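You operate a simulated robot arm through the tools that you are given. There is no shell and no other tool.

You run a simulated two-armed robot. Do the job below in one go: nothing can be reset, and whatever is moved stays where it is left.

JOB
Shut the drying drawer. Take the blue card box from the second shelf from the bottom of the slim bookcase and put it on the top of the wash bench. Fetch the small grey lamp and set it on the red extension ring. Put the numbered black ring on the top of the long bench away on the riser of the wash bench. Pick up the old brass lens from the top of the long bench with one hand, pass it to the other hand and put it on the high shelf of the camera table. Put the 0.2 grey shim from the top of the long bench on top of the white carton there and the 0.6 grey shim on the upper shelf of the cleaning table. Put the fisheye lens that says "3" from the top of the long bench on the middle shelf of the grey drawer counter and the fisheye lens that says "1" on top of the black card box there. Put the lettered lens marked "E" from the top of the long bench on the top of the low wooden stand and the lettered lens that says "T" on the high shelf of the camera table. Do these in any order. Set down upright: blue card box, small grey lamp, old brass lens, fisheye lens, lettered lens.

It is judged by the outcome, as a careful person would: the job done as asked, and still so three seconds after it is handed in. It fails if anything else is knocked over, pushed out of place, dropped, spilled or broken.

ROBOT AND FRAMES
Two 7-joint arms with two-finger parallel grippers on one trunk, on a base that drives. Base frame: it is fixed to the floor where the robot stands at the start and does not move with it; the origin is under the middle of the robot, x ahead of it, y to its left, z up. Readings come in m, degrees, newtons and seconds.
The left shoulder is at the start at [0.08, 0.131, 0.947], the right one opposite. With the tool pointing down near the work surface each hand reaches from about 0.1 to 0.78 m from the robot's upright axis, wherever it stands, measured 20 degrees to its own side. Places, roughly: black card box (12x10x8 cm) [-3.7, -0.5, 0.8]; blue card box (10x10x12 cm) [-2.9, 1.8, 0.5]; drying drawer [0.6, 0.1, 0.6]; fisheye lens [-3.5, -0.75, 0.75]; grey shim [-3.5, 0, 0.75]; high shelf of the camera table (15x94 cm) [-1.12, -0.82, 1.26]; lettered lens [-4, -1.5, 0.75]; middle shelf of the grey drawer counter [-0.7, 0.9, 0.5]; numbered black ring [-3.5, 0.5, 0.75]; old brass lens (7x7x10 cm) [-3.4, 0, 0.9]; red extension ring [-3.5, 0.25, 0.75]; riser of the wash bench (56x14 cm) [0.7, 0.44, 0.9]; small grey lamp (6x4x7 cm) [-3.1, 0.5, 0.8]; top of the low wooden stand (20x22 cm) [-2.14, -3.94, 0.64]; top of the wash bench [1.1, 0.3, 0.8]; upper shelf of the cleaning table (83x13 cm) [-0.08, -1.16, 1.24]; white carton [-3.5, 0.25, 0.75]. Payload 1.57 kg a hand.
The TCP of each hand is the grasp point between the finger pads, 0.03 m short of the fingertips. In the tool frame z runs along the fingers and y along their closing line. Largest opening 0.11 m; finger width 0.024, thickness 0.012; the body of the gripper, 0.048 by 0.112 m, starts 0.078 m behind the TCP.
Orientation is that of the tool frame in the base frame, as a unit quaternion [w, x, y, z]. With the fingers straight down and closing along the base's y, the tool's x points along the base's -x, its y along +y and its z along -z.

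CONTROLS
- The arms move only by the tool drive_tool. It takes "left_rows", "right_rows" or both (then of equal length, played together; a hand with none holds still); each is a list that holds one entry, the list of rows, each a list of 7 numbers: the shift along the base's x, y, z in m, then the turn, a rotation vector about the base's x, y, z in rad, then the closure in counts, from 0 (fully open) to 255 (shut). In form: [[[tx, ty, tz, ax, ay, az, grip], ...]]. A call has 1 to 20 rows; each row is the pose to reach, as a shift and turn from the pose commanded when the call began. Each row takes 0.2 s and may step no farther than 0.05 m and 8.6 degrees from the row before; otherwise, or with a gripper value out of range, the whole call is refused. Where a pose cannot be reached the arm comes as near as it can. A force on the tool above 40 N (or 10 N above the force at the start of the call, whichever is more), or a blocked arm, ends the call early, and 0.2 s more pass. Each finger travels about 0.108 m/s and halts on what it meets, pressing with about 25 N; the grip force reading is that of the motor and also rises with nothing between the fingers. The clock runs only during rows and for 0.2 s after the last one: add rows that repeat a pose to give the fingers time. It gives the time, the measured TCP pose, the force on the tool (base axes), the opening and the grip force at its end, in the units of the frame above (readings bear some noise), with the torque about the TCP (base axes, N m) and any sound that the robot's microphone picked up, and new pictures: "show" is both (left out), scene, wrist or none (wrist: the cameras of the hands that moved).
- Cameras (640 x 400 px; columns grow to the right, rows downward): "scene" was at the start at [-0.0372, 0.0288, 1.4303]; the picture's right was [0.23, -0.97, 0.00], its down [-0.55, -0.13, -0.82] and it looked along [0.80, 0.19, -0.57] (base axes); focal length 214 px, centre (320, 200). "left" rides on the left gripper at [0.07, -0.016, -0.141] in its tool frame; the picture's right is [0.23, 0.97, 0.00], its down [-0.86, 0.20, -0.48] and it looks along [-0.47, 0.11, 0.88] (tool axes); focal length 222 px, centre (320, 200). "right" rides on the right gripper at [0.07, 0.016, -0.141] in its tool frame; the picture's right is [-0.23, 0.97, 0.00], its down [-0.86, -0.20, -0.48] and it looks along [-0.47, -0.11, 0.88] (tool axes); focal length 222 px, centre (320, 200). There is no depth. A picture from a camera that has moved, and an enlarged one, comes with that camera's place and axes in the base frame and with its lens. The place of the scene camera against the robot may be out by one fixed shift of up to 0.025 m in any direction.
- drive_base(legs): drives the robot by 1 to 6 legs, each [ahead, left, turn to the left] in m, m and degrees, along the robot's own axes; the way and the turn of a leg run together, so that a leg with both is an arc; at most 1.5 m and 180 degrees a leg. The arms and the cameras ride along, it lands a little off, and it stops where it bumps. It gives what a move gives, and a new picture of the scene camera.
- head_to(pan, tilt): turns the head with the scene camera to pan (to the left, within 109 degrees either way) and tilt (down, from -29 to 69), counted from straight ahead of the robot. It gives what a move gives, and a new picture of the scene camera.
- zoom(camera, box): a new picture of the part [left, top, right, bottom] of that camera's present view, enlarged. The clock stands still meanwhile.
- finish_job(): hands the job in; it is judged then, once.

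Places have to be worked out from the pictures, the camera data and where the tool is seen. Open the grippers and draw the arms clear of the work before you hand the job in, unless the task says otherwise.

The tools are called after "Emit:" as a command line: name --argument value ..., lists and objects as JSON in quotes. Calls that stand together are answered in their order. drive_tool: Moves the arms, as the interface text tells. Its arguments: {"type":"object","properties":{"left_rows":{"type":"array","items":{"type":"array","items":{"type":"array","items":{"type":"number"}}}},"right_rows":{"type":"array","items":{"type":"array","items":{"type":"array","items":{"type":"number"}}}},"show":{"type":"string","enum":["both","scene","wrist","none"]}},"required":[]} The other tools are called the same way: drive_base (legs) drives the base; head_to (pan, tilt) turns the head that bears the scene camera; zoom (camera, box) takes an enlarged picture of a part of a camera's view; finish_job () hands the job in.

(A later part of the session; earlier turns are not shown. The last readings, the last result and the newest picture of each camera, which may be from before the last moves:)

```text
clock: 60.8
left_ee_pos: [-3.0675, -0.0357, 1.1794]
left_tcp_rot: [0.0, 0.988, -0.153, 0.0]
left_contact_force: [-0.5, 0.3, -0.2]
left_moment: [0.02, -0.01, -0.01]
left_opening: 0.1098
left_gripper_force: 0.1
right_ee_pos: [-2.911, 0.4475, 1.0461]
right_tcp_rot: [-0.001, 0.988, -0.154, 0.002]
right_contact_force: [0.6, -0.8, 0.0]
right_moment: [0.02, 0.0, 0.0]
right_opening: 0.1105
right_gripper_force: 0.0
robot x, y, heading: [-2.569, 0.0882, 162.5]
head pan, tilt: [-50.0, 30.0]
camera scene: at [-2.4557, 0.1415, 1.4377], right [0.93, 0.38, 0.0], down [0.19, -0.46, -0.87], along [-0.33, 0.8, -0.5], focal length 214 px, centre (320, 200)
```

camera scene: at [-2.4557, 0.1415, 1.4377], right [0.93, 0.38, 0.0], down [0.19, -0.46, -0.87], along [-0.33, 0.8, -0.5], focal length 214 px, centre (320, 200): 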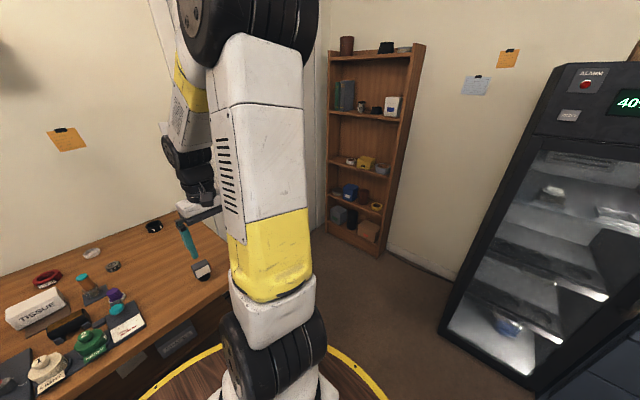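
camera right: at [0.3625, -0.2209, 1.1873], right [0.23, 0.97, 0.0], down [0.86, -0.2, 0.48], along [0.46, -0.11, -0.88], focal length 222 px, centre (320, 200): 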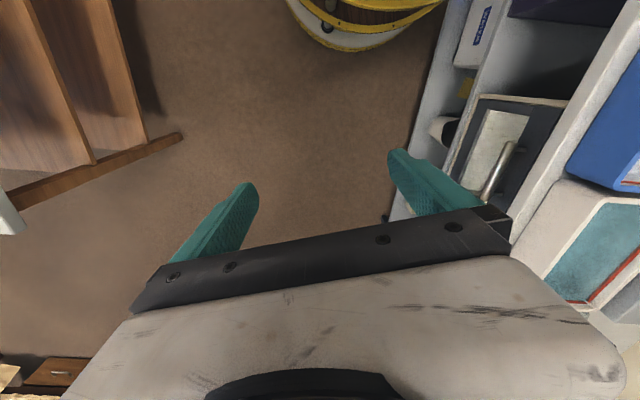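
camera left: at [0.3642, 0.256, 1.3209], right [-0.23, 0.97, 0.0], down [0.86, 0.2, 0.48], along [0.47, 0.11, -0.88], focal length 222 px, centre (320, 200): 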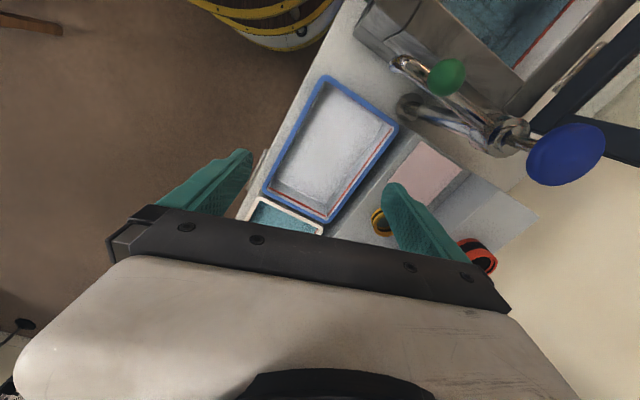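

Now I aim the head at the bench items and zoom for detail.

Emit:
head_to --pan 0 --tilt 40

Emit:
zoom --camera "scene" --box '[140, 140, 400, 260]'

Emit:
zoom --camera "left" --box '[0, 0, 640, 400]'

Emit:
zoom --camera "right" --box '[0, 0, 640, 400]'

```text
clock: 62.0
left_ee_pos: [-3.0676, -0.0362, 1.1799]
left_tcp_rot: [0.0, 0.988, -0.154, 0.0]
left_contact_force: [-0.1, -0.2, -0.1]
left_moment: [-0.01, 0.0, -0.01]
left_opening: 0.1102
left_gripper_force: 0.1
right_ee_pos: [-2.9114, 0.447, 1.0463]
right_tcp_rot: [-0.001, 0.988, -0.154, 0.002]
right_contact_force: [0.0, -0.4, -0.3]
right_moment: [0.04, -0.02, -0.02]
right_opening: 0.1098
right_gripper_force: 0.0
robot x, y, heading: [-2.5728, 0.0899, 162.4]
head pan, tilt: [0.0, 40.0]
camera scene: at [-2.5024, 0.0837, 1.4224], right [0.31, 0.95, 0.0], down [0.61, -0.2, -0.77], along [-0.73, 0.23, -0.64], focal length 214 px, centre (320, 200)
```

scene: 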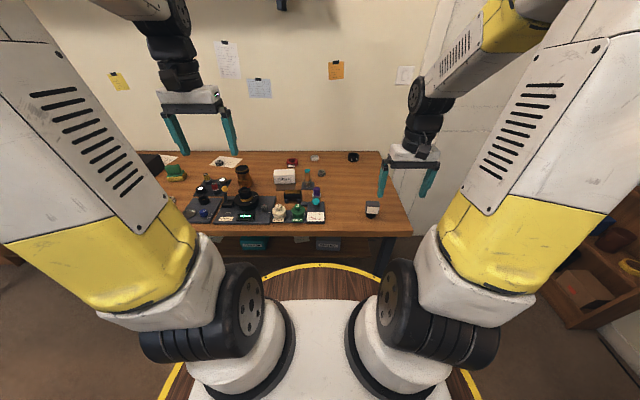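

```text
2.46 times, centred on (270, 200) of scene
camera zoom: at [-2.5024, 0.0837, 1.4224], right [0.31, 0.95, 0.0], down [0.61, -0.2, -0.77], along [-0.73, 0.23, -0.64], focal length 528 px, centre (443, 200)
```

zoom: 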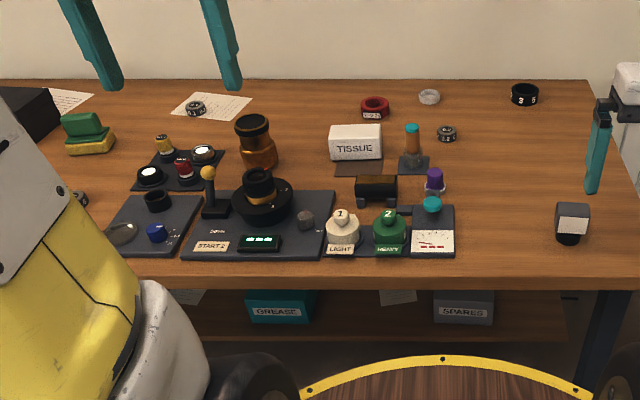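

```text
1.00 times, centred on (320, 200) of left (not enlarged: the box is as wide or as high as the picture)
camera zoom: at [-2.997, -0.0421, 1.3211], right [-0.08, -1.0, 0.0], down [-0.88, 0.07, 0.48], along [-0.48, 0.04, -0.88], focal length 222 px, centre (320, 200)
```

zoom: 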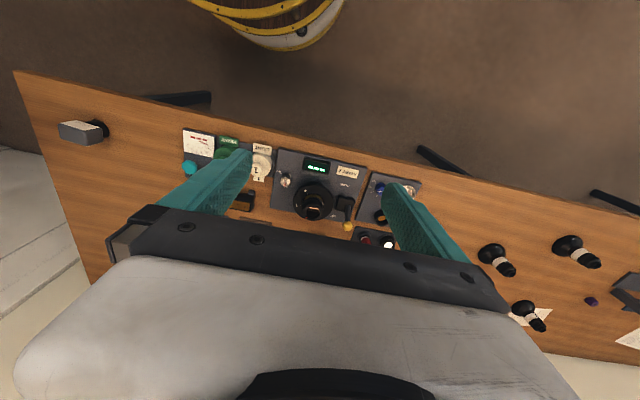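

```text
1.00 times, centred on (320, 200) of right (not enlarged: the box is as wide or as high as the picture)
camera zoom: at [-2.8494, 0.4099, 1.1869], right [-0.51, -0.86, 0.0], down [-0.76, 0.45, 0.48], along [-0.41, 0.25, -0.88], focal length 222 px, centre (320, 200)
```

zoom: 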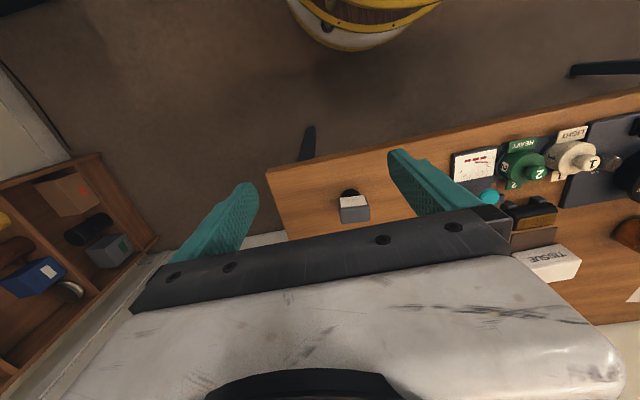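

I see the TISSUE carton, red ring, a black ring with numbers, the brass lens, the lamp and small shims. I zoom further to read their labels.

Emit:
zoom --camera "scene" --box '[270, 145, 370, 207]'

Emit:
zoom --camera "scene" --box '[160, 145, 260, 207]'

Emit:
zoom --camera "scene" --box '[340, 185, 400, 225]'

Emit:
zoom --camera "left" --box '[400, 160, 640, 360]'

```text
6.40 times, centred on (320, 176) of scene
camera zoom: at [-2.5024, 0.0837, 1.4224], right [0.31, 0.95, 0.0], down [0.61, -0.2, -0.77], along [-0.73, 0.23, -0.64], focal length 1373 px, centre (320, 354)
```

zoom: 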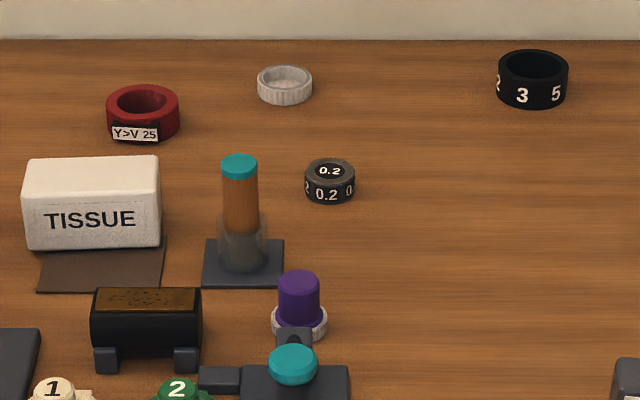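

```text
6.40 times, centred on (210, 176) of scene
camera zoom: at [-2.5024, 0.0837, 1.4224], right [0.31, 0.95, 0.0], down [0.61, -0.2, -0.77], along [-0.73, 0.23, -0.64], focal length 1373 px, centre (1024, 354)
```

zoom: 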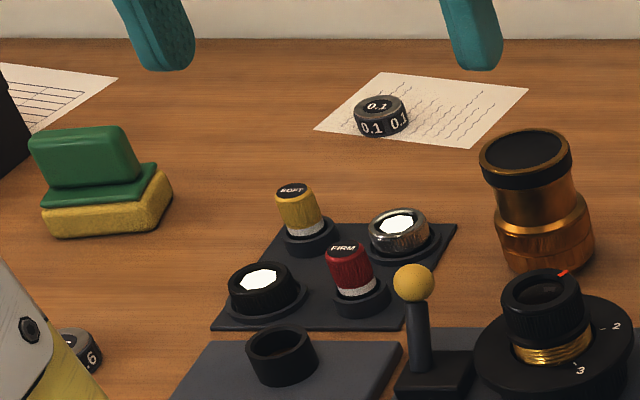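

```text
10.00 times, centred on (370, 205) of scene
camera zoom: at [-2.5024, 0.0837, 1.4224], right [0.31, 0.95, 0.0], down [0.61, -0.2, -0.77], along [-0.73, 0.23, -0.64], focal length 2145 px, centre (-180, 150)
```

zoom: 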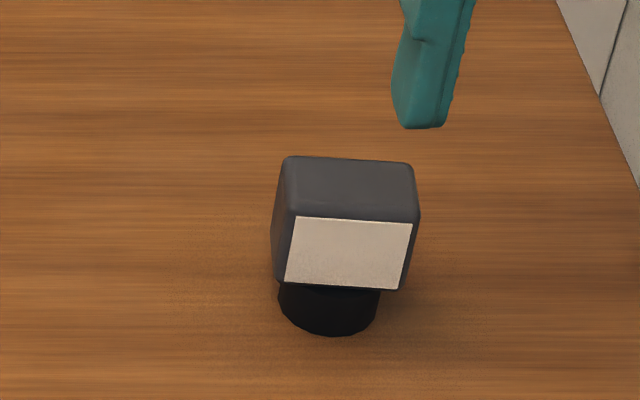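

```text
2.00 times, centred on (520, 260) of left
camera zoom: at [-2.997, -0.0421, 1.3211], right [-0.08, -1.0, 0.0], down [-0.88, 0.07, 0.48], along [-0.48, 0.04, -0.88], focal length 444 px, centre (-80, 80)
```

zoom: 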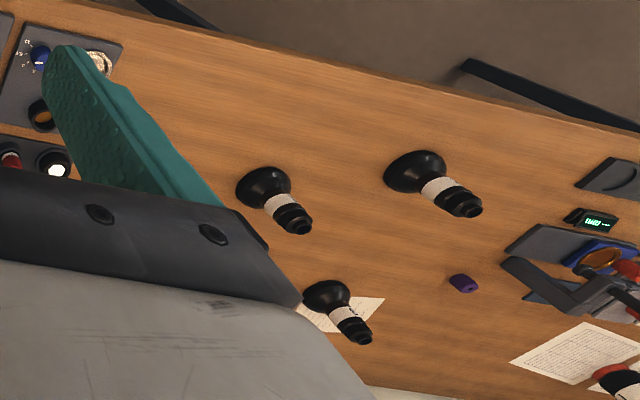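

The 0.2 shim, TISSUE carton, red ring and black ring "3 5" are near the back of the bench; the deck's front is about 0.16 m from the bench edge. I move in 0.10 m to improve reach.

Emit:
drive_base --legs '[[0.1, 0, 0]]'

Emit:
head_to --pan 0 --tilt 55

```text
clock: 63.2
left_ee_pos: [-3.1617, -0.0064, 1.1793]
left_tcp_rot: [0.0, 0.988, -0.154, 0.0]
left_contact_force: [1.4, -0.3, -0.3]
left_moment: [0.03, 0.01, 0.05]
left_opening: 0.1102
left_gripper_force: 0.0
right_ee_pos: [-3.004, 0.4783, 1.0462]
right_tcp_rot: [-0.001, 0.988, -0.154, 0.002]
right_contact_force: [-0.4, 0.3, 0.0]
right_moment: [0.04, -0.01, 0.01]
right_opening: 0.1101
right_gripper_force: 0.0
robot x, y, heading: [-2.6649, 0.123, 162.3]
head pan, tilt: [0.0, 40.0]
camera scene: at [-2.5964, 0.1138, 1.4223], right [0.31, 0.95, 0.0], down [0.61, -0.2, -0.77], along [-0.73, 0.23, -0.64], focal length 214 px, centre (320, 200)
```

scene: 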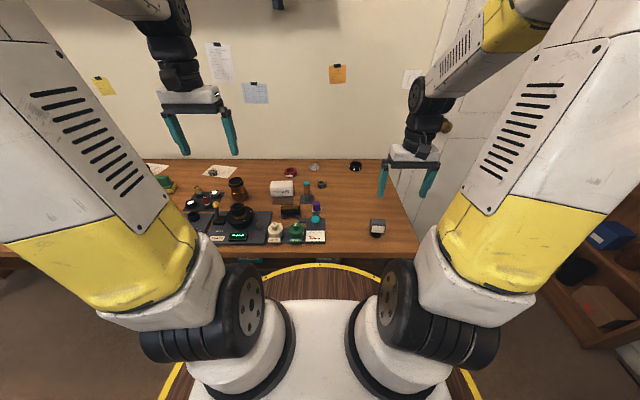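

```text
clock: 63.9
left_ee_pos: [-3.162, -0.0062, 1.1795]
left_tcp_rot: [0.0, 0.988, -0.153, 0.0]
left_contact_force: [-0.1, 0.6, 0.7]
left_moment: [0.01, -0.01, 0.0]
left_opening: 0.1098
left_gripper_force: 0.1
right_ee_pos: [-3.0048, 0.4796, 1.0454]
right_tcp_rot: [-0.001, 0.988, -0.154, 0.002]
right_contact_force: [-0.4, -0.2, 0.1]
right_moment: [-0.02, -0.03, -0.01]
right_opening: 0.11
right_gripper_force: 0.1
robot x, y, heading: [-2.669, 0.1229, 162.5]
head pan, tilt: [0.0, 55.0]
camera scene: at [-2.5843, 0.1099, 1.4017], right [0.31, 0.95, 0.0], down [0.78, -0.25, -0.57], along [-0.55, 0.18, -0.82], focal length 214 px, centre (320, 200)
```

scene: 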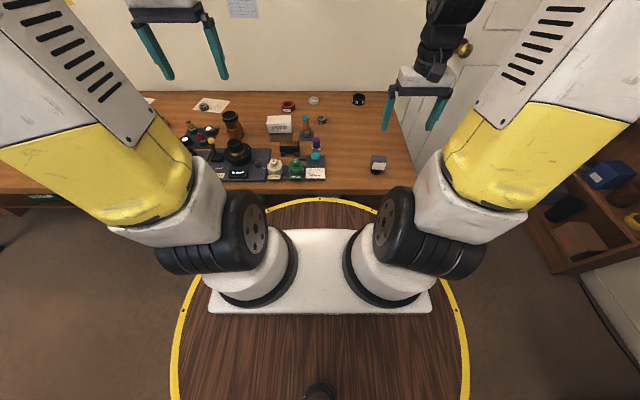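

Close enough now. I look at the lamp through the right wrist camera from here.

Emit:
zoom --camera "right" --box '[160, 60, 480, 260]'

Emit:
zoom --camera "scene" --box '[250, 80, 410, 180]'

```text
2.00 times, centred on (320, 160) of right
camera zoom: at [-2.9434, 0.4402, 1.1869], right [-0.51, -0.86, 0.0], down [-0.76, 0.45, 0.48], along [-0.41, 0.25, -0.88], focal length 444 px, centre (320, 280)
```

zoom: 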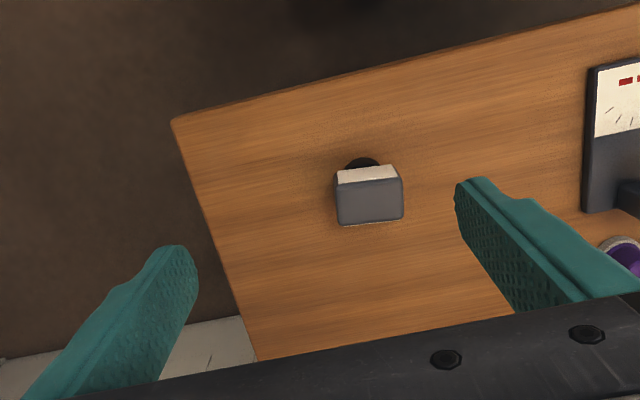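

```text
4.00 times, centred on (330, 130) of scene
camera zoom: at [-2.5843, 0.1099, 1.4017], right [0.31, 0.95, 0.0], down [0.78, -0.25, -0.57], along [-0.55, 0.18, -0.82], focal length 858 px, centre (280, 480)
```

zoom: 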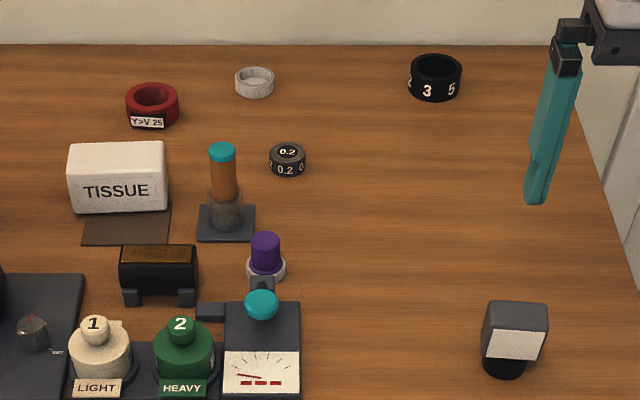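

I zoom tightly on the red ring and the lamp's foot to compare the ring's bore with the foot's size.

Emit:
zoom --camera "scene" --box '[272, 93, 304, 113]'

Emit:
zoom --camera "scene" --box '[362, 150, 394, 180]'

Emit:
zoom --camera "right" --box '[310, 120, 374, 180]'

```text
16.00 times, centred on (288, 103) of scene
camera zoom: at [-2.5843, 0.1099, 1.4017], right [0.31, 0.95, 0.0], down [0.78, -0.25, -0.57], along [-0.55, 0.18, -0.82], focal length 3432 px, centre (832, 1752)
```

zoom: 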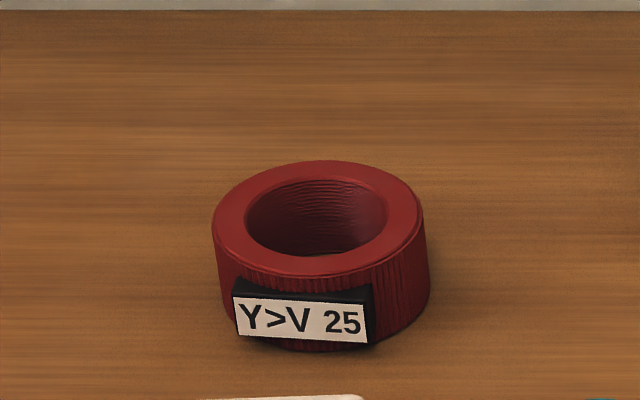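

```text
13.33 times, centred on (378, 165) of scene
camera zoom: at [-2.5843, 0.1099, 1.4017], right [0.31, 0.95, 0.0], down [0.78, -0.25, -0.57], along [-0.55, 0.18, -0.82], focal length 2860 px, centre (-453, 667)
```

zoom: 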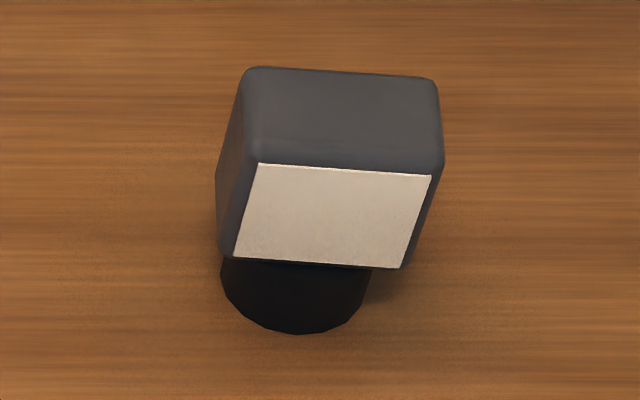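

```text
6.67 times, centred on (342, 150) of right
camera zoom: at [-2.9434, 0.4402, 1.1869], right [-0.51, -0.86, 0.0], down [-0.76, 0.45, 0.48], along [-0.41, 0.25, -0.88], focal length 1481 px, centre (173, 533)
```

zoom: 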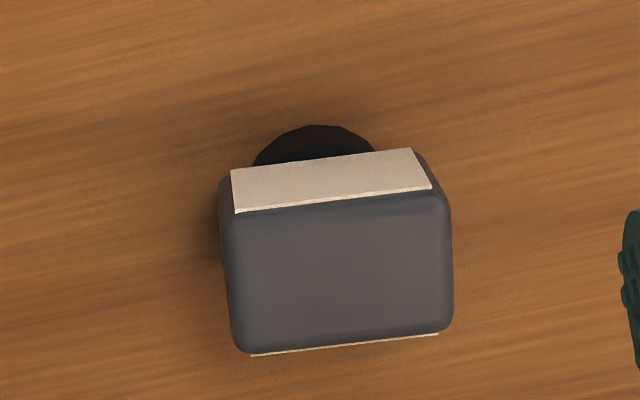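

The lamp's foot is about as wide as the ring's bore, so it must be centred well. I'll back off 0.2 m so the right hand can grasp the lamp with a forward-slanted tool, which I need for reaching the ring later.

Emit:
drive_base --legs '[[-0.2, 0, 0]]'

```text
clock: 65.5
left_ee_pos: [-2.9699, -0.0674, 1.1797]
left_tcp_rot: [-0.001, 0.988, -0.154, -0.001]
left_contact_force: [0.1, -0.3, 0.4]
left_moment: [0.0, -0.02, -0.03]
left_opening: 0.1102
left_gripper_force: 0.0
right_ee_pos: [-2.8108, 0.416, 1.0453]
right_tcp_rot: [0.0, 0.988, -0.154, 0.002]
right_contact_force: [-0.8, -0.1, -0.1]
right_moment: [-0.04, -0.03, 0.0]
right_opening: 0.1101
right_gripper_force: 0.0
robot x, y, heading: [-2.4726, 0.063, 162.1]
head pan, tilt: [0.0, 55.0]
camera scene: at [-2.3914, 0.0482, 1.4017], right [0.3, 0.95, 0.0], down [0.78, -0.25, -0.57], along [-0.55, 0.17, -0.82], focal length 214 px, centre (320, 200)
```

scene: 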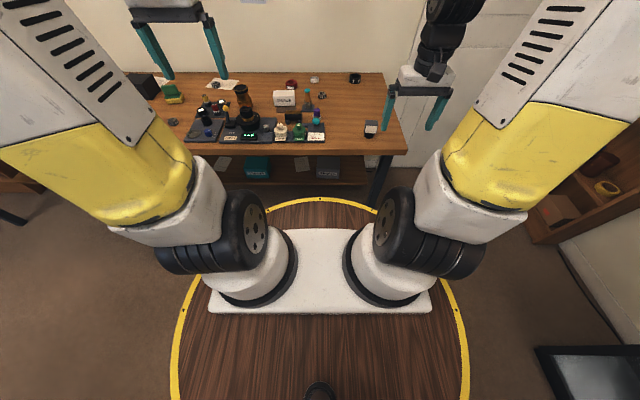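

I slant the right hand 50° forward with a small yaw to match the lamp, and stop 10 cm short of it to check alignment.

Emit:
drive_tool --right_rows '[[[-0.026, 0.003, -0.024, 0.0447, 0.1164, -0.0144, 0], [-0.052, 0.006, -0.047, 0.0893, 0.2329, -0.0289, 0], [-0.078, 0.009, -0.071, 0.134, 0.3493, -0.0433, 0], [-0.105, 0.011, -0.095, 0.1786, 0.4657, -0.0577, 0], [-0.131, 0.014, -0.119, 0.2233, 0.5821, -0.0721, 0], [-0.157, 0.017, -0.142, 0.2679, 0.6986, -0.0866, 0], [-0.183, 0.02, -0.166, 0.3126, 0.815, -0.101, 0]]]'

```text
clock: 67.1
left_ee_pos: [-2.9687, -0.0679, 1.1807]
left_tcp_rot: [0.0, 0.988, -0.155, 0.0]
left_contact_force: [0.2, -0.7, 1.0]
left_moment: [0.03, 0.02, 0.03]
left_opening: 0.1098
left_gripper_force: 0.0
right_ee_pos: [-2.9956, 0.4361, 0.8797]
right_tcp_rot: [-0.089, 0.887, -0.188, -0.412]
right_contact_force: [0.2, -0.2, 0.4]
right_moment: [0.01, 0.02, -0.01]
right_opening: 0.1101
right_gripper_force: 0.1
robot x, y, heading: [-2.4669, 0.0626, 162.2]
head pan, tilt: [0.0, 55.0]
camera scene: at [-2.3908, 0.048, 1.4017], right [0.3, 0.95, 0.0], down [0.78, -0.25, -0.57], along [-0.55, 0.17, -0.82], focal length 214 px, centre (320, 200)
camera right: at [-2.8618, 0.3576, 0.9164], right [-0.53, -0.83, 0.17], down [-0.09, 0.25, 0.96], along [-0.84, 0.5, -0.21], focal length 222 px, centre (320, 200)
```

scene: 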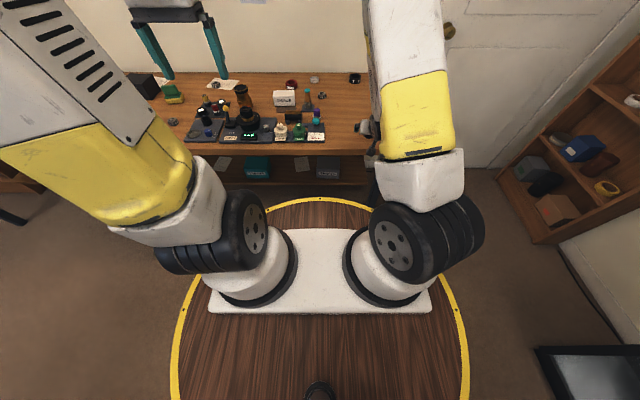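
right: 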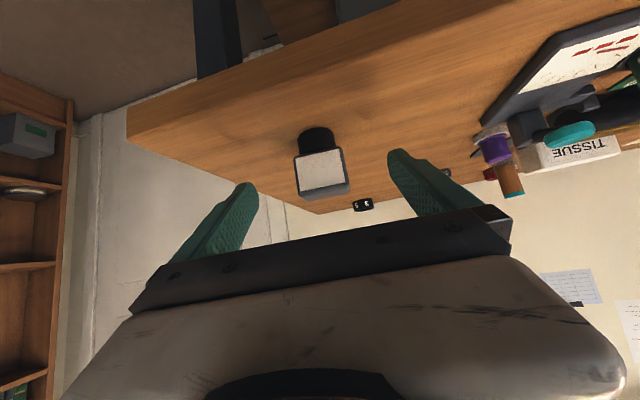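

The lamp sits centred between the fingers; sizes put the bench top near z≈0.787 and the lamp at about (-3.056, 0.465), head centre z≈0.84. I advance and close.

Emit:
drive_tool --right_rows '[[[-0.02, 0.01, -0.014, 0, 0, 0, 0], [-0.04, 0.019, -0.028, 0, 0, 0, 0], [-0.06, 0.029, -0.041, 0, 0, 0, 0], [-0.06, 0.029, -0.041, 0, 0, 0, 130], [-0.06, 0.029, -0.041, 0, 0, 0, 255], [-0.06, 0.029, -0.041, 0, 0, 0, 255], [-0.06, 0.029, -0.041, 0, 0, 0, 255]]]'

```text
clock: 68.7
left_ee_pos: [-2.9686, -0.0668, 1.1796]
left_tcp_rot: [0.0, 0.988, -0.154, 0.0]
left_contact_force: [0.3, 0.3, 0.4]
left_moment: [0.01, -0.01, 0.02]
left_opening: 0.11
left_gripper_force: 0.2
right_ee_pos: [-3.0552, 0.4648, 0.8379]
right_tcp_rot: [-0.089, 0.887, -0.189, -0.411]
right_contact_force: [-0.1, -0.6, -0.2]
right_moment: [-0.05, 0.0, -0.03]
right_opening: 0.0519
right_gripper_force: 24.5
robot x, y, heading: [-2.4706, 0.0598, 162.5]
head pan, tilt: [0.0, 55.0]
camera scene: at [-2.3914, 0.0482, 1.4017], right [0.3, 0.95, 0.0], down [0.78, -0.25, -0.57], along [-0.55, 0.17, -0.82], focal length 214 px, centre (320, 200)
camera right: at [-2.9212, 0.3865, 0.8757], right [-0.53, -0.83, 0.17], down [-0.09, 0.25, 0.96], along [-0.84, 0.5, -0.21], focal length 222 px, centre (320, 200)
```

scene: 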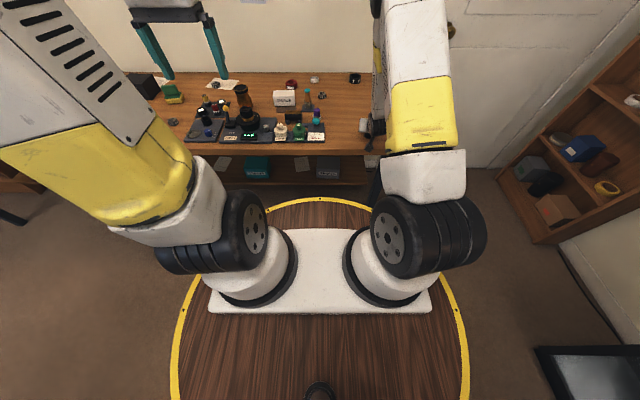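
right: 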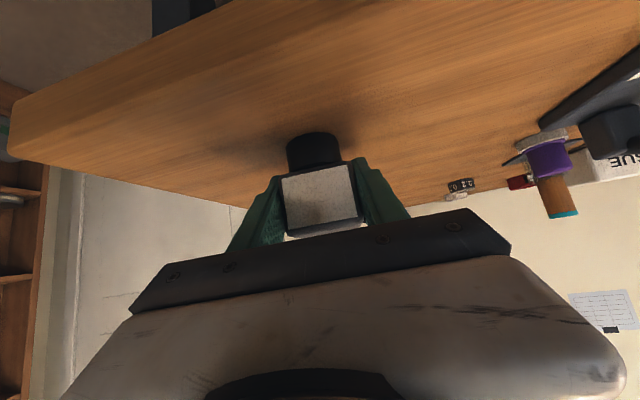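

Held, with the head measuring 5.2 cm. I zoom on the lamp's foot to gauge its diameter before moving.

Emit:
zoom --camera "right" --box '[260, 110, 380, 250]'

Emit:
drive_tool --right_rows '[[[0.01, -0.003, 0.04, 0, 0, 0, 255], [0.02, -0.006, 0.08, 0, 0, 0, 255], [0.04, -0.013, 0.12, 0, 0, 0, 255], [0.06, -0.02, 0.16, 0, 0, 0, 255]]]' --show "both"

```text
2.86 times, centred on (320, 180) of right
camera zoom: at [-2.9212, 0.3865, 0.8757], right [-0.53, -0.83, 0.17], down [-0.09, 0.25, 0.96], along [-0.84, 0.5, -0.21], focal length 635 px, centre (320, 257)
```

zoom: 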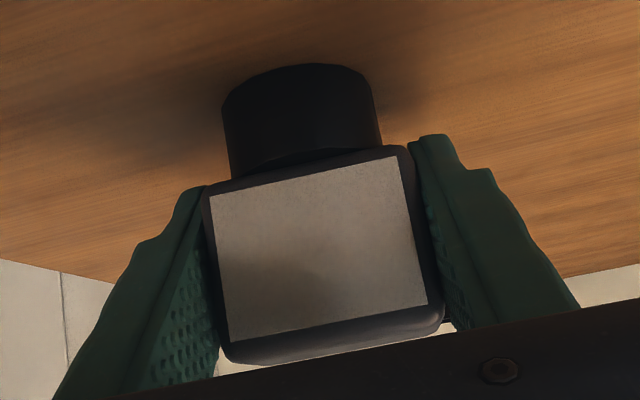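

```text
clock: 69.7
left_ee_pos: [-2.9695, -0.0674, 1.1797]
left_tcp_rot: [0.0, 0.988, -0.154, 0.0]
left_contact_force: [-0.2, 0.2, -0.4]
left_moment: [-0.01, -0.04, -0.01]
left_opening: 0.1101
left_gripper_force: 0.0
right_ee_pos: [-2.9959, 0.4451, 0.9989]
right_tcp_rot: [-0.09, 0.888, -0.188, -0.41]
right_contact_force: [-0.5, -0.1, -2.8]
right_moment: [0.01, -0.01, 0.01]
right_opening: 0.0521
right_gripper_force: 25.0
robot x, y, heading: [-2.4729, 0.0605, 162.2]
head pan, tilt: [0.0, 55.0]
camera scene: at [-2.3918, 0.0483, 1.4017], right [0.3, 0.95, 0.0], down [0.78, -0.25, -0.57], along [-0.55, 0.17, -0.82], focal length 214 px, centre (320, 200)
camera right: at [-2.8619, 0.3665, 1.0363], right [-0.53, -0.83, 0.17], down [-0.09, 0.26, 0.96], along [-0.84, 0.49, -0.21], focal length 222 px, centre (320, 200)
```

scene: 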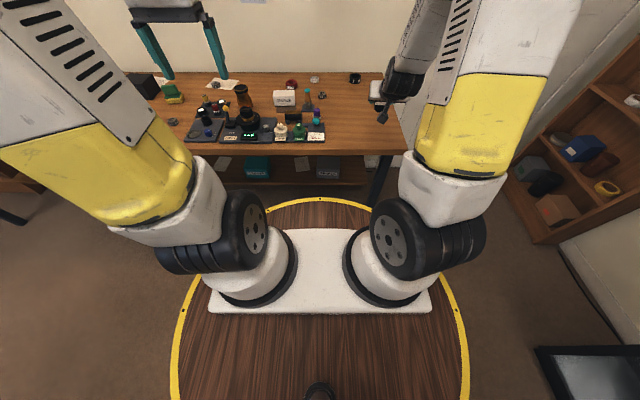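
right: 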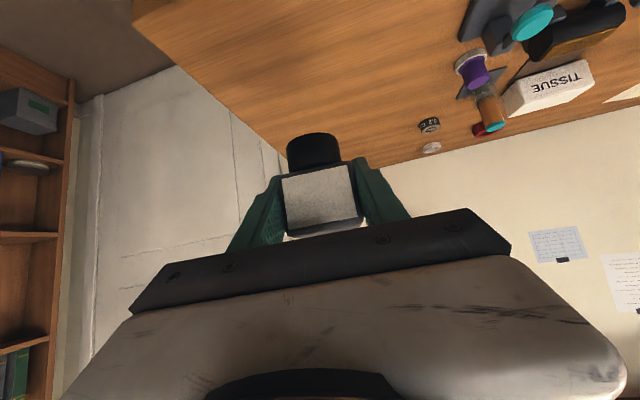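

The foot is ~4.1 cm against a ~4.4 cm bore, so I'll set the lamp about 1.2 cm off-centre so it rests firmly on the rim. I sidestep left and drive in with the lamp held high.

Emit:
drive_base --legs '[[0, 0.33, 0], [0.19, 0, 0]]'

Emit:
zoom --camera "right" --box '[0, 0, 640, 400]'

```text
clock: 73.1
left_ee_pos: [-3.2516, -0.325, 1.18]
left_tcp_rot: [0.0, 0.988, -0.156, 0.001]
left_contact_force: [-0.3, -0.2, -0.1]
left_moment: [-0.01, 0.01, -0.02]
left_opening: 0.1101
left_gripper_force: 0.1
right_ee_pos: [-3.2753, 0.1889, 0.9999]
right_tcp_rot: [-0.09, 0.887, -0.19, -0.412]
right_contact_force: [0.2, -1.0, -2.4]
right_moment: [0.02, 0.01, 0.0]
right_opening: 0.0517
right_gripper_force: 24.5
robot x, y, heading: [-2.7527, -0.1995, 162.2]
head pan, tilt: [0.0, 55.0]
camera scene: at [-2.6733, -0.2101, 1.4017], right [0.31, 0.95, 0.0], down [0.78, -0.25, -0.57], along [-0.55, 0.18, -0.82], focal length 214 px, centre (320, 200)
```

scene: 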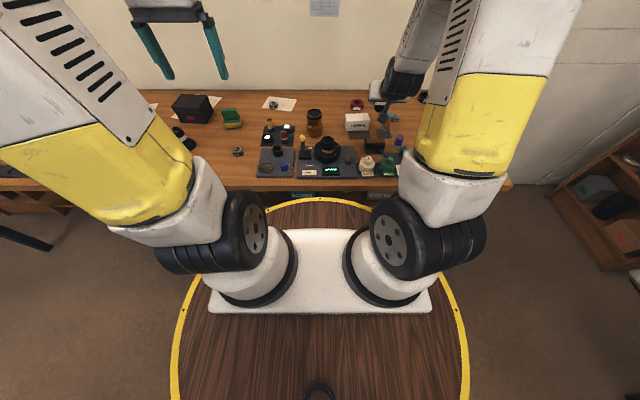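

```text
1.00 times, centred on (320, 200) of right (not enlarged: the box is as wide or as high as the picture)
camera zoom: at [-3.1427, 0.1098, 1.0363], right [-0.53, -0.83, 0.17], down [-0.09, 0.26, 0.96], along [-0.84, 0.5, -0.21], focal length 222 px, centre (320, 200)
```

zoom: 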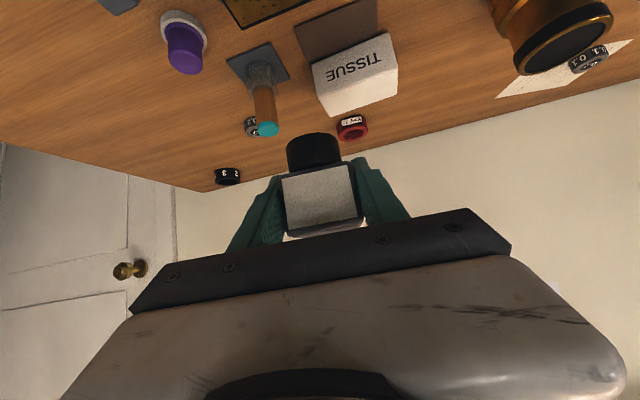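

The wrist camera now sees the red ring just beyond the lamp. I zoom on it for an exact bearing.

Emit:
zoom --camera "right" --box '[310, 90, 390, 160]'

Emit:
zoom --camera "scene" --box '[330, 85, 410, 135]'

```text
5.71 times, centred on (350, 125) of right
camera zoom: at [-3.1427, 0.1098, 1.0363], right [-0.53, -0.83, 0.17], down [-0.09, 0.26, 0.96], along [-0.84, 0.5, -0.21], focal length 1269 px, centre (149, 629)
```

zoom: 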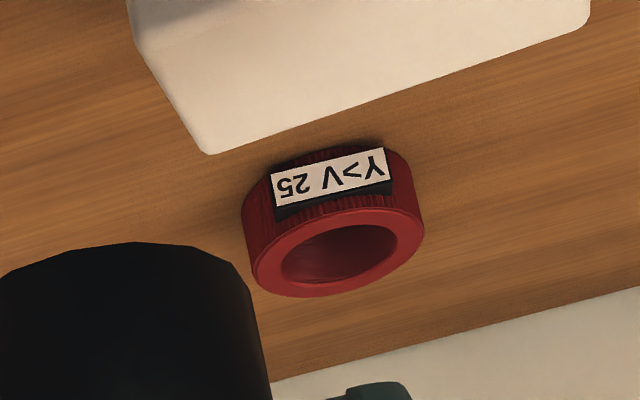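

```text
8.00 times, centred on (370, 110) of scene
camera zoom: at [-2.6733, -0.2101, 1.4017], right [0.31, 0.95, 0.0], down [0.78, -0.25, -0.57], along [-0.55, 0.18, -0.82], focal length 1716 px, centre (-80, 920)
```

zoom: 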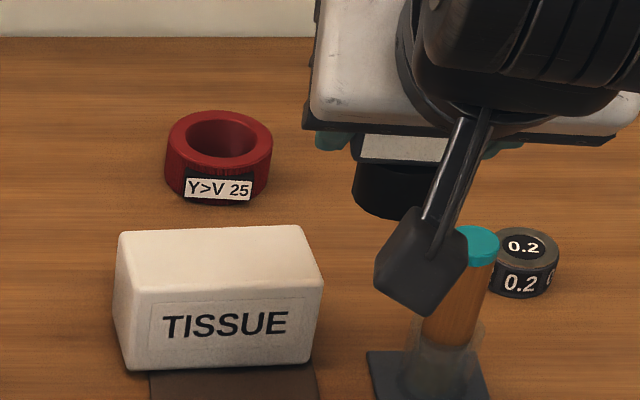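

Ring centre is at (-3.565, 0.251), top about z 0.814. I carry the lamp over at height, then descend to about 1 cm above the ring.

Emit:
drive_tool --right_rows '[[[-0.04, 0.009, 0, 0, 0, 0, 255], [-0.08, 0.018, 0, 0, 0, 0, 255], [-0.12, 0.027, 0, 0, 0, 0, 255], [-0.16, 0.036, 0, 0, 0, 0, 255], [-0.2, 0.045, 0, 0, 0, 0, 255], [-0.24, 0.054, 0, 0, 0, 0, 255], [-0.2784, 0.0629, 0, 0, 0, 0, 255], [-0.2784, 0.0629, -0.03, 0, 0, 0, 255], [-0.2784, 0.0629, -0.06, 0, 0, 0, 255], [-0.2784, 0.0629, -0.09, 0, 0, 0, 255], [-0.2784, 0.0629, -0.12, 0, 0, 0, 255], [-0.2784, 0.0629, -0.12, 0, 0, 0, 255]]]'

```text
clock: 75.7
left_ee_pos: [-3.2506, -0.3243, 1.1794]
left_tcp_rot: [0.001, 0.988, -0.156, 0.0]
left_contact_force: [-0.2, 0.1, 0.6]
left_moment: [0.03, 0.02, -0.01]
left_opening: 0.1099
left_gripper_force: 0.0
right_ee_pos: [-3.5553, 0.2514, 0.8776]
right_tcp_rot: [-0.089, 0.887, -0.189, -0.412]
right_contact_force: [-0.4, -0.1, -2.7]
right_moment: [0.03, -0.05, -0.01]
right_opening: 0.0516
right_gripper_force: 24.4
robot x, y, heading: [-2.7565, -0.1949, 162.1]
head pan, tilt: [0.0, 55.0]
camera scene: at [-2.6735, -0.2101, 1.4017], right [0.31, 0.95, 0.0], down [0.78, -0.25, -0.57], along [-0.55, 0.18, -0.82], focal length 214 px, centre (320, 200)
camera right: at [-3.421, 0.1726, 0.9154], right [-0.53, -0.83, 0.17], down [-0.09, 0.26, 0.96], along [-0.84, 0.5, -0.21], focal length 222 px, centre (320, 200)
```

scene: 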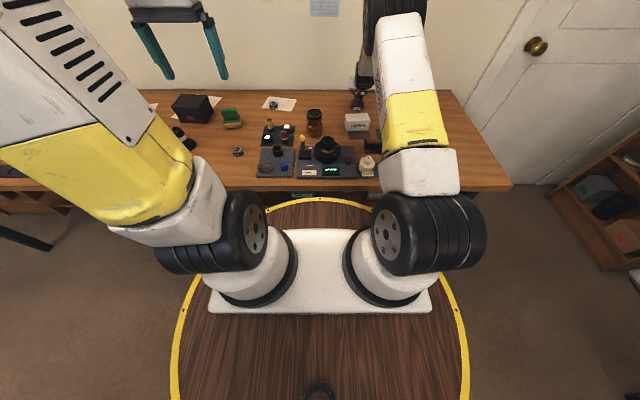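
right: 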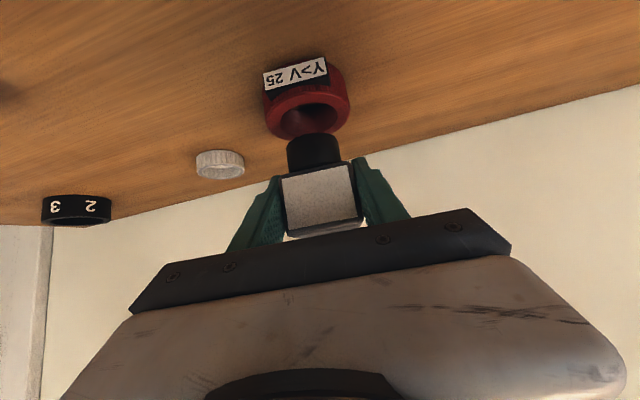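

The ring is visible under the foot; I zoom to refine the offset.

Emit:
zoom --camera "right" --box '[250, 50, 370, 190]'

```text
2.86 times, centred on (310, 120) of right
camera zoom: at [-3.421, 0.1726, 0.9154], right [-0.53, -0.83, 0.17], down [-0.09, 0.26, 0.96], along [-0.84, 0.5, -0.21], focal length 635 px, centre (349, 429)
```

zoom: 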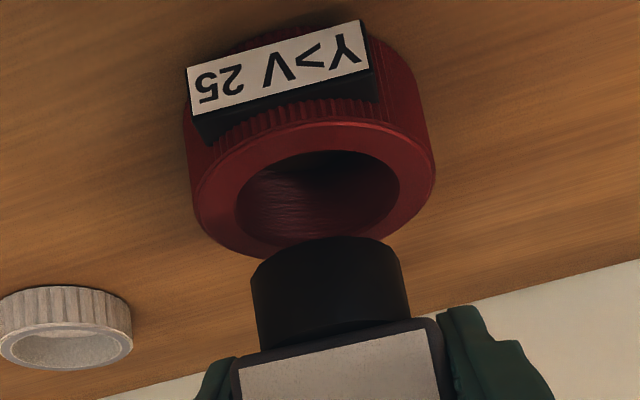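

Triangulating the ring from both wrist views gives its centre at (-3.549, 0.246), top z≈0.821, and the foot is ~1.1 cm ahead of my TCP. I shift a few mm so the foot is ~1.4 cm off-centre and lower gently.

Emit:
drive_tool --right_rows '[[[0.003, -0.005, 0, 0, 0, 0, 255], [0.003, -0.005, -0.004, 0, 0, 0, 255], [0.003, -0.005, -0.008, 0, 0, 0, 255], [0.003, -0.005, -0.0105, 0, 0, 0, 255], [0.003, -0.005, -0.0105, 0, 0, 0, 255]]]' --show "wrist"

Emit:
zoom --camera "right" --box '[250, 50, 370, 190]'

```text
clock: 76.9
left_ee_pos: [-3.2505, -0.324, 1.1807]
left_tcp_rot: [0.0, 0.988, -0.156, 0.0]
left_contact_force: [0.0, -0.5, -0.1]
left_moment: [0.04, 0.0, -0.01]
left_opening: 0.1101
left_gripper_force: 0.0
right_ee_pos: [-3.5523, 0.2472, 0.8675]
right_tcp_rot: [-0.09, 0.887, -0.19, -0.411]
right_contact_force: [-0.4, -0.2, -2.5]
right_moment: [0.04, -0.02, -0.01]
right_opening: 0.0517
right_gripper_force: 25.6
robot x, y, heading: [-2.7561, -0.2013, 162.1]
head pan, tilt: [0.0, 55.0]
camera right: at [-3.4178, 0.168, 0.9054], right [-0.53, -0.83, 0.17], down [-0.09, 0.26, 0.96], along [-0.84, 0.5, -0.21], focal length 222 px, centre (320, 200)
```

right: 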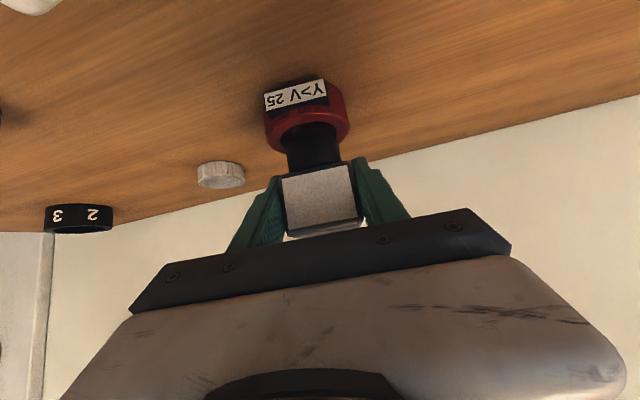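

```text
2.86 times, centred on (310, 120) of right
camera zoom: at [-3.4178, 0.168, 0.9054], right [-0.53, -0.83, 0.17], down [-0.09, 0.26, 0.96], along [-0.84, 0.5, -0.21], focal length 635 px, centre (349, 429)
```

zoom: 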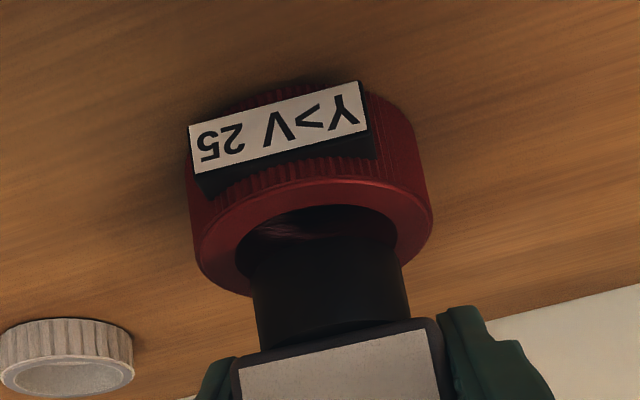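

The foot overlaps the rim as intended. I lower in 1.5 mm steps to feel contact.

Emit:
drive_tool --right_rows '[[[0, 0, -0.0015, 0, 0, 0, 255], [0, 0, -0.003, 0, 0, 0, 255], [0, 0, -0.003, 0, 0, 0, 255]]]' --show "none"

Emit:
drive_tool --right_rows '[[[0, 0, -0.0015, 0, 0, 0, 255], [0, 0, -0.003, 0, 0, 0, 255], [0, 0, -0.003, 0, 0, 0, 255]]]' --show "wrist"

```text
clock: 77.7
left_ee_pos: [-3.2519, -0.3245, 1.179]
left_tcp_rot: [0.0, 0.988, -0.155, 0.0]
left_contact_force: [0.4, -0.1, 0.3]
left_moment: [0.02, -0.01, 0.01]
left_opening: 0.1101
left_gripper_force: 0.1
right_ee_pos: [-3.5506, 0.2462, 0.8662]
right_tcp_rot: [-0.09, 0.887, -0.189, -0.412]
right_contact_force: [0.9, 0.2, -2.4]
right_moment: [0.01, 0.0, 0.01]
right_opening: 0.0519
right_gripper_force: 25.7
robot x, y, heading: [-2.7528, -0.1975, 162.2]
head pan, tilt: [0.0, 55.0]
```

```text
clock: 78.5
left_ee_pos: [-3.2513, -0.3247, 1.18]
left_tcp_rot: [0.001, 0.988, -0.155, 0.0]
left_contact_force: [-0.1, 0.2, -0.4]
left_moment: [0.0, 0.02, 0.0]
left_opening: 0.1098
left_gripper_force: 0.1
right_ee_pos: [-3.5521, 0.2479, 0.862]
right_tcp_rot: [-0.091, 0.886, -0.19, -0.412]
right_contact_force: [0.0, -1.8, 1.8]
right_moment: [-0.1, 0.0, 0.0]
right_opening: 0.0517
right_gripper_force: 25.3
robot x, y, heading: [-2.7555, -0.2, 162.2]
head pan, tilt: [0.0, 55.0]
camera right: at [-3.4182, 0.1678, 0.9004], right [-0.53, -0.83, 0.17], down [-0.09, 0.26, 0.96], along [-0.84, 0.5, -0.21], focal length 222 px, centre (320, 200)
```

right: 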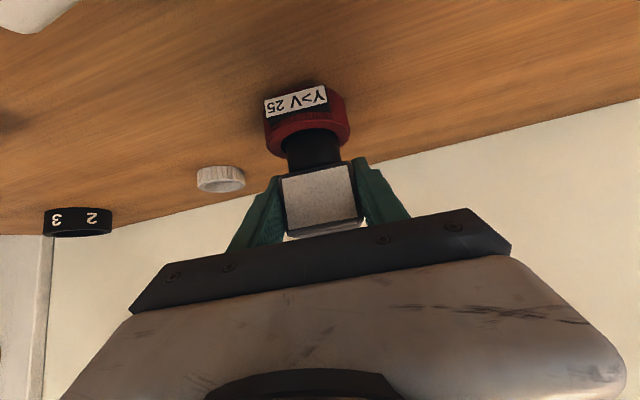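

Contact force appeared at the expected ring-top height. I check the contact by zoom, then open.

Emit:
zoom --camera "right" --box '[250, 60, 370, 200]'

Emit:
drive_tool --right_rows '[[[0, 0, 0, 0, 0, 0, 130], [0, 0, 0, 0, 0, 0, 100], [0, 0, 0, 0, 0, 0, 60], [0, 0, 0, 0, 0, 0, 0], [0, 0, 0, 0, 0, 0, 0]]]' --show "wrist"

Emit:
zoom --camera "right" --box '[250, 60, 370, 200]'

```text
2.86 times, centred on (310, 130) of right
camera zoom: at [-3.4182, 0.1678, 0.9004], right [-0.53, -0.83, 0.17], down [-0.09, 0.26, 0.96], along [-0.84, 0.5, -0.21], focal length 635 px, centre (349, 400)
```

zoom: 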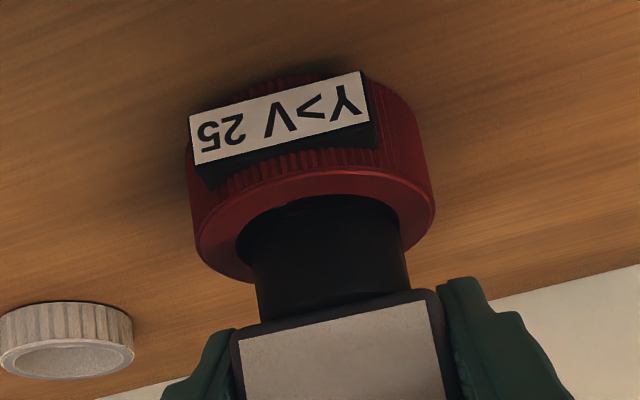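

```text
clock: 79.7
left_ee_pos: [-3.2509, -0.3245, 1.1793]
left_tcp_rot: [0.0, 0.988, -0.155, 0.0]
left_contact_force: [-0.6, 0.6, -0.1]
left_moment: [-0.01, -0.02, 0.0]
left_opening: 0.1099
left_gripper_force: 0.0
right_ee_pos: [-3.5514, 0.2472, 0.8624]
right_tcp_rot: [-0.09, 0.887, -0.19, -0.412]
right_contact_force: [0.3, 0.0, 0.0]
right_moment: [0.02, 0.01, -0.01]
right_opening: 0.1099
right_gripper_force: 0.0
robot x, y, heading: [-2.7584, -0.197, 162.2]
head pan, tilt: [0.0, 55.0]
camera right: at [-3.418, 0.1678, 0.8999], right [-0.53, -0.83, 0.17], down [-0.09, 0.26, 0.96], along [-0.84, 0.5, -0.21], focal length 222 px, centre (320, 200)
```

right: 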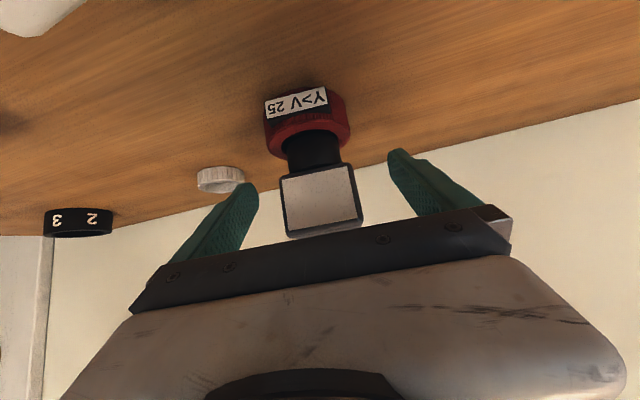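

```text
2.86 times, centred on (310, 130) of right
camera zoom: at [-3.418, 0.1678, 0.8999], right [-0.53, -0.83, 0.17], down [-0.09, 0.26, 0.96], along [-0.84, 0.5, -0.21], focal length 635 px, centre (349, 400)
```

zoom: 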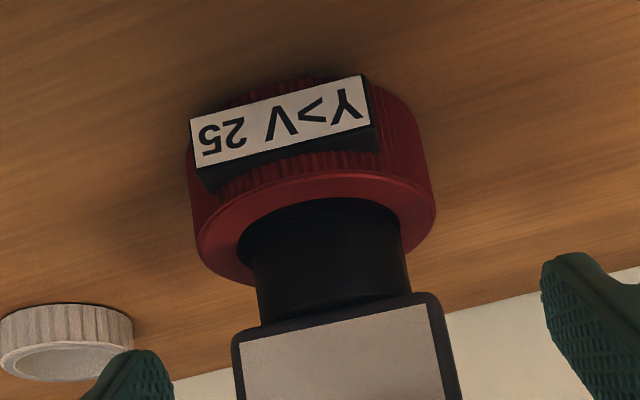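

The lamp stands upright and level on the red ring. I withdraw the hand along its own axis and lift.

Emit:
drive_tool --right_rows '[[[0.025, -0.011, 0.023, 0, 0, 0, 0], [0.05, -0.023, 0.047, 0, 0, 0, 0], [0.075, -0.034, 0.07, 0, 0, 0, 0], [0.1, -0.045, 0.093, 0, 0, 0, 0], [0.14, -0.06, 0.113, 0, 0, 0, 0], [0.18, -0.075, 0.133, 0, 0, 0, 0]]]'

Emit:
zoom --camera "scene" --box '[300, 80, 460, 180]'

Emit:
zoom --camera "right" --box '[160, 0, 480, 200]'

```text
clock: 81.1
left_ee_pos: [-3.2524, -0.3245, 1.1794]
left_tcp_rot: [-0.001, 0.988, -0.156, 0.001]
left_contact_force: [-0.5, -0.2, -0.8]
left_moment: [-0.01, -0.07, -0.02]
left_opening: 0.1101
left_gripper_force: 0.1
right_ee_pos: [-3.3717, 0.1723, 0.9955]
right_tcp_rot: [-0.09, 0.887, -0.19, -0.411]
right_contact_force: [-0.9, 0.8, -0.1]
right_moment: [0.02, -0.03, -0.01]
right_opening: 0.11
right_gripper_force: 0.1
robot x, y, heading: [-2.7604, -0.197, 162.1]
head pan, tilt: [0.0, 55.0]
camera scene: at [-2.6738, -0.21, 1.4017], right [0.31, 0.95, 0.0], down [0.78, -0.25, -0.57], along [-0.55, 0.18, -0.82], focal length 214 px, centre (320, 200)
camera right: at [-3.2382, 0.0931, 1.0328], right [-0.53, -0.83, 0.17], down [-0.09, 0.26, 0.96], along [-0.84, 0.5, -0.21], focal length 222 px, centre (320, 200)
```

scene: 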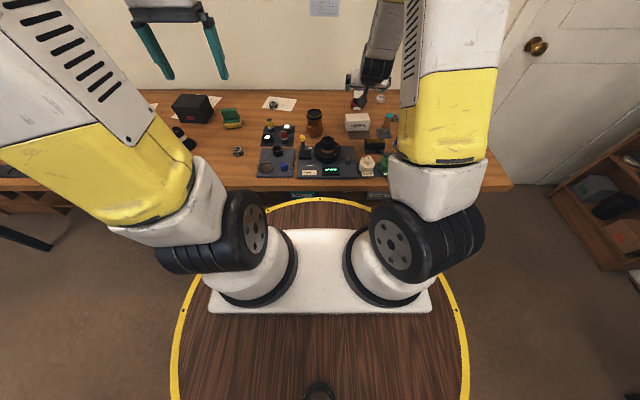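
right: 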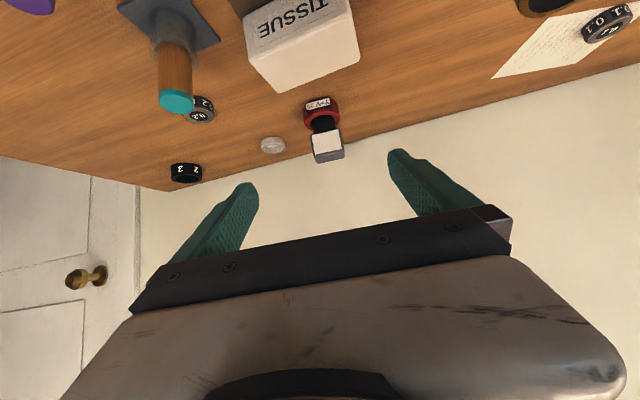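

```text
4.00 times, centred on (380, 130) of scene
camera zoom: at [-2.6738, -0.21, 1.4017], right [0.31, 0.95, 0.0], down [0.78, -0.25, -0.57], along [-0.55, 0.18, -0.82], focal length 858 px, centre (80, 480)
```

zoom: 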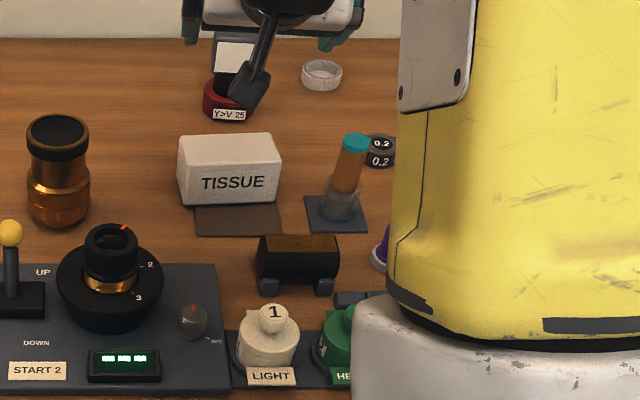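

```text
2.00 times, centred on (320, 100) of right
camera zoom: at [-3.2382, 0.0931, 1.0328], right [-0.53, -0.83, 0.17], down [-0.09, 0.26, 0.96], along [-0.84, 0.5, -0.21], focal length 444 px, centre (320, 400)
```

zoom: 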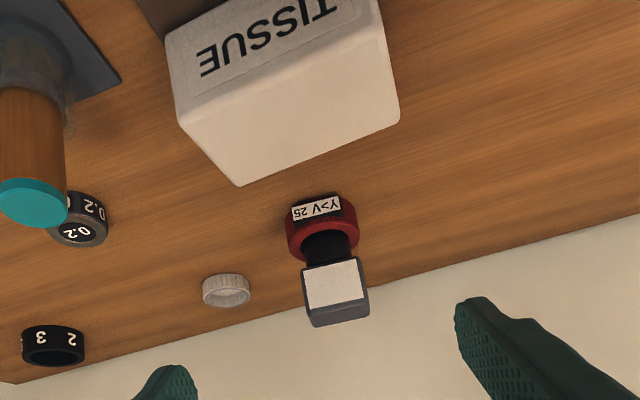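

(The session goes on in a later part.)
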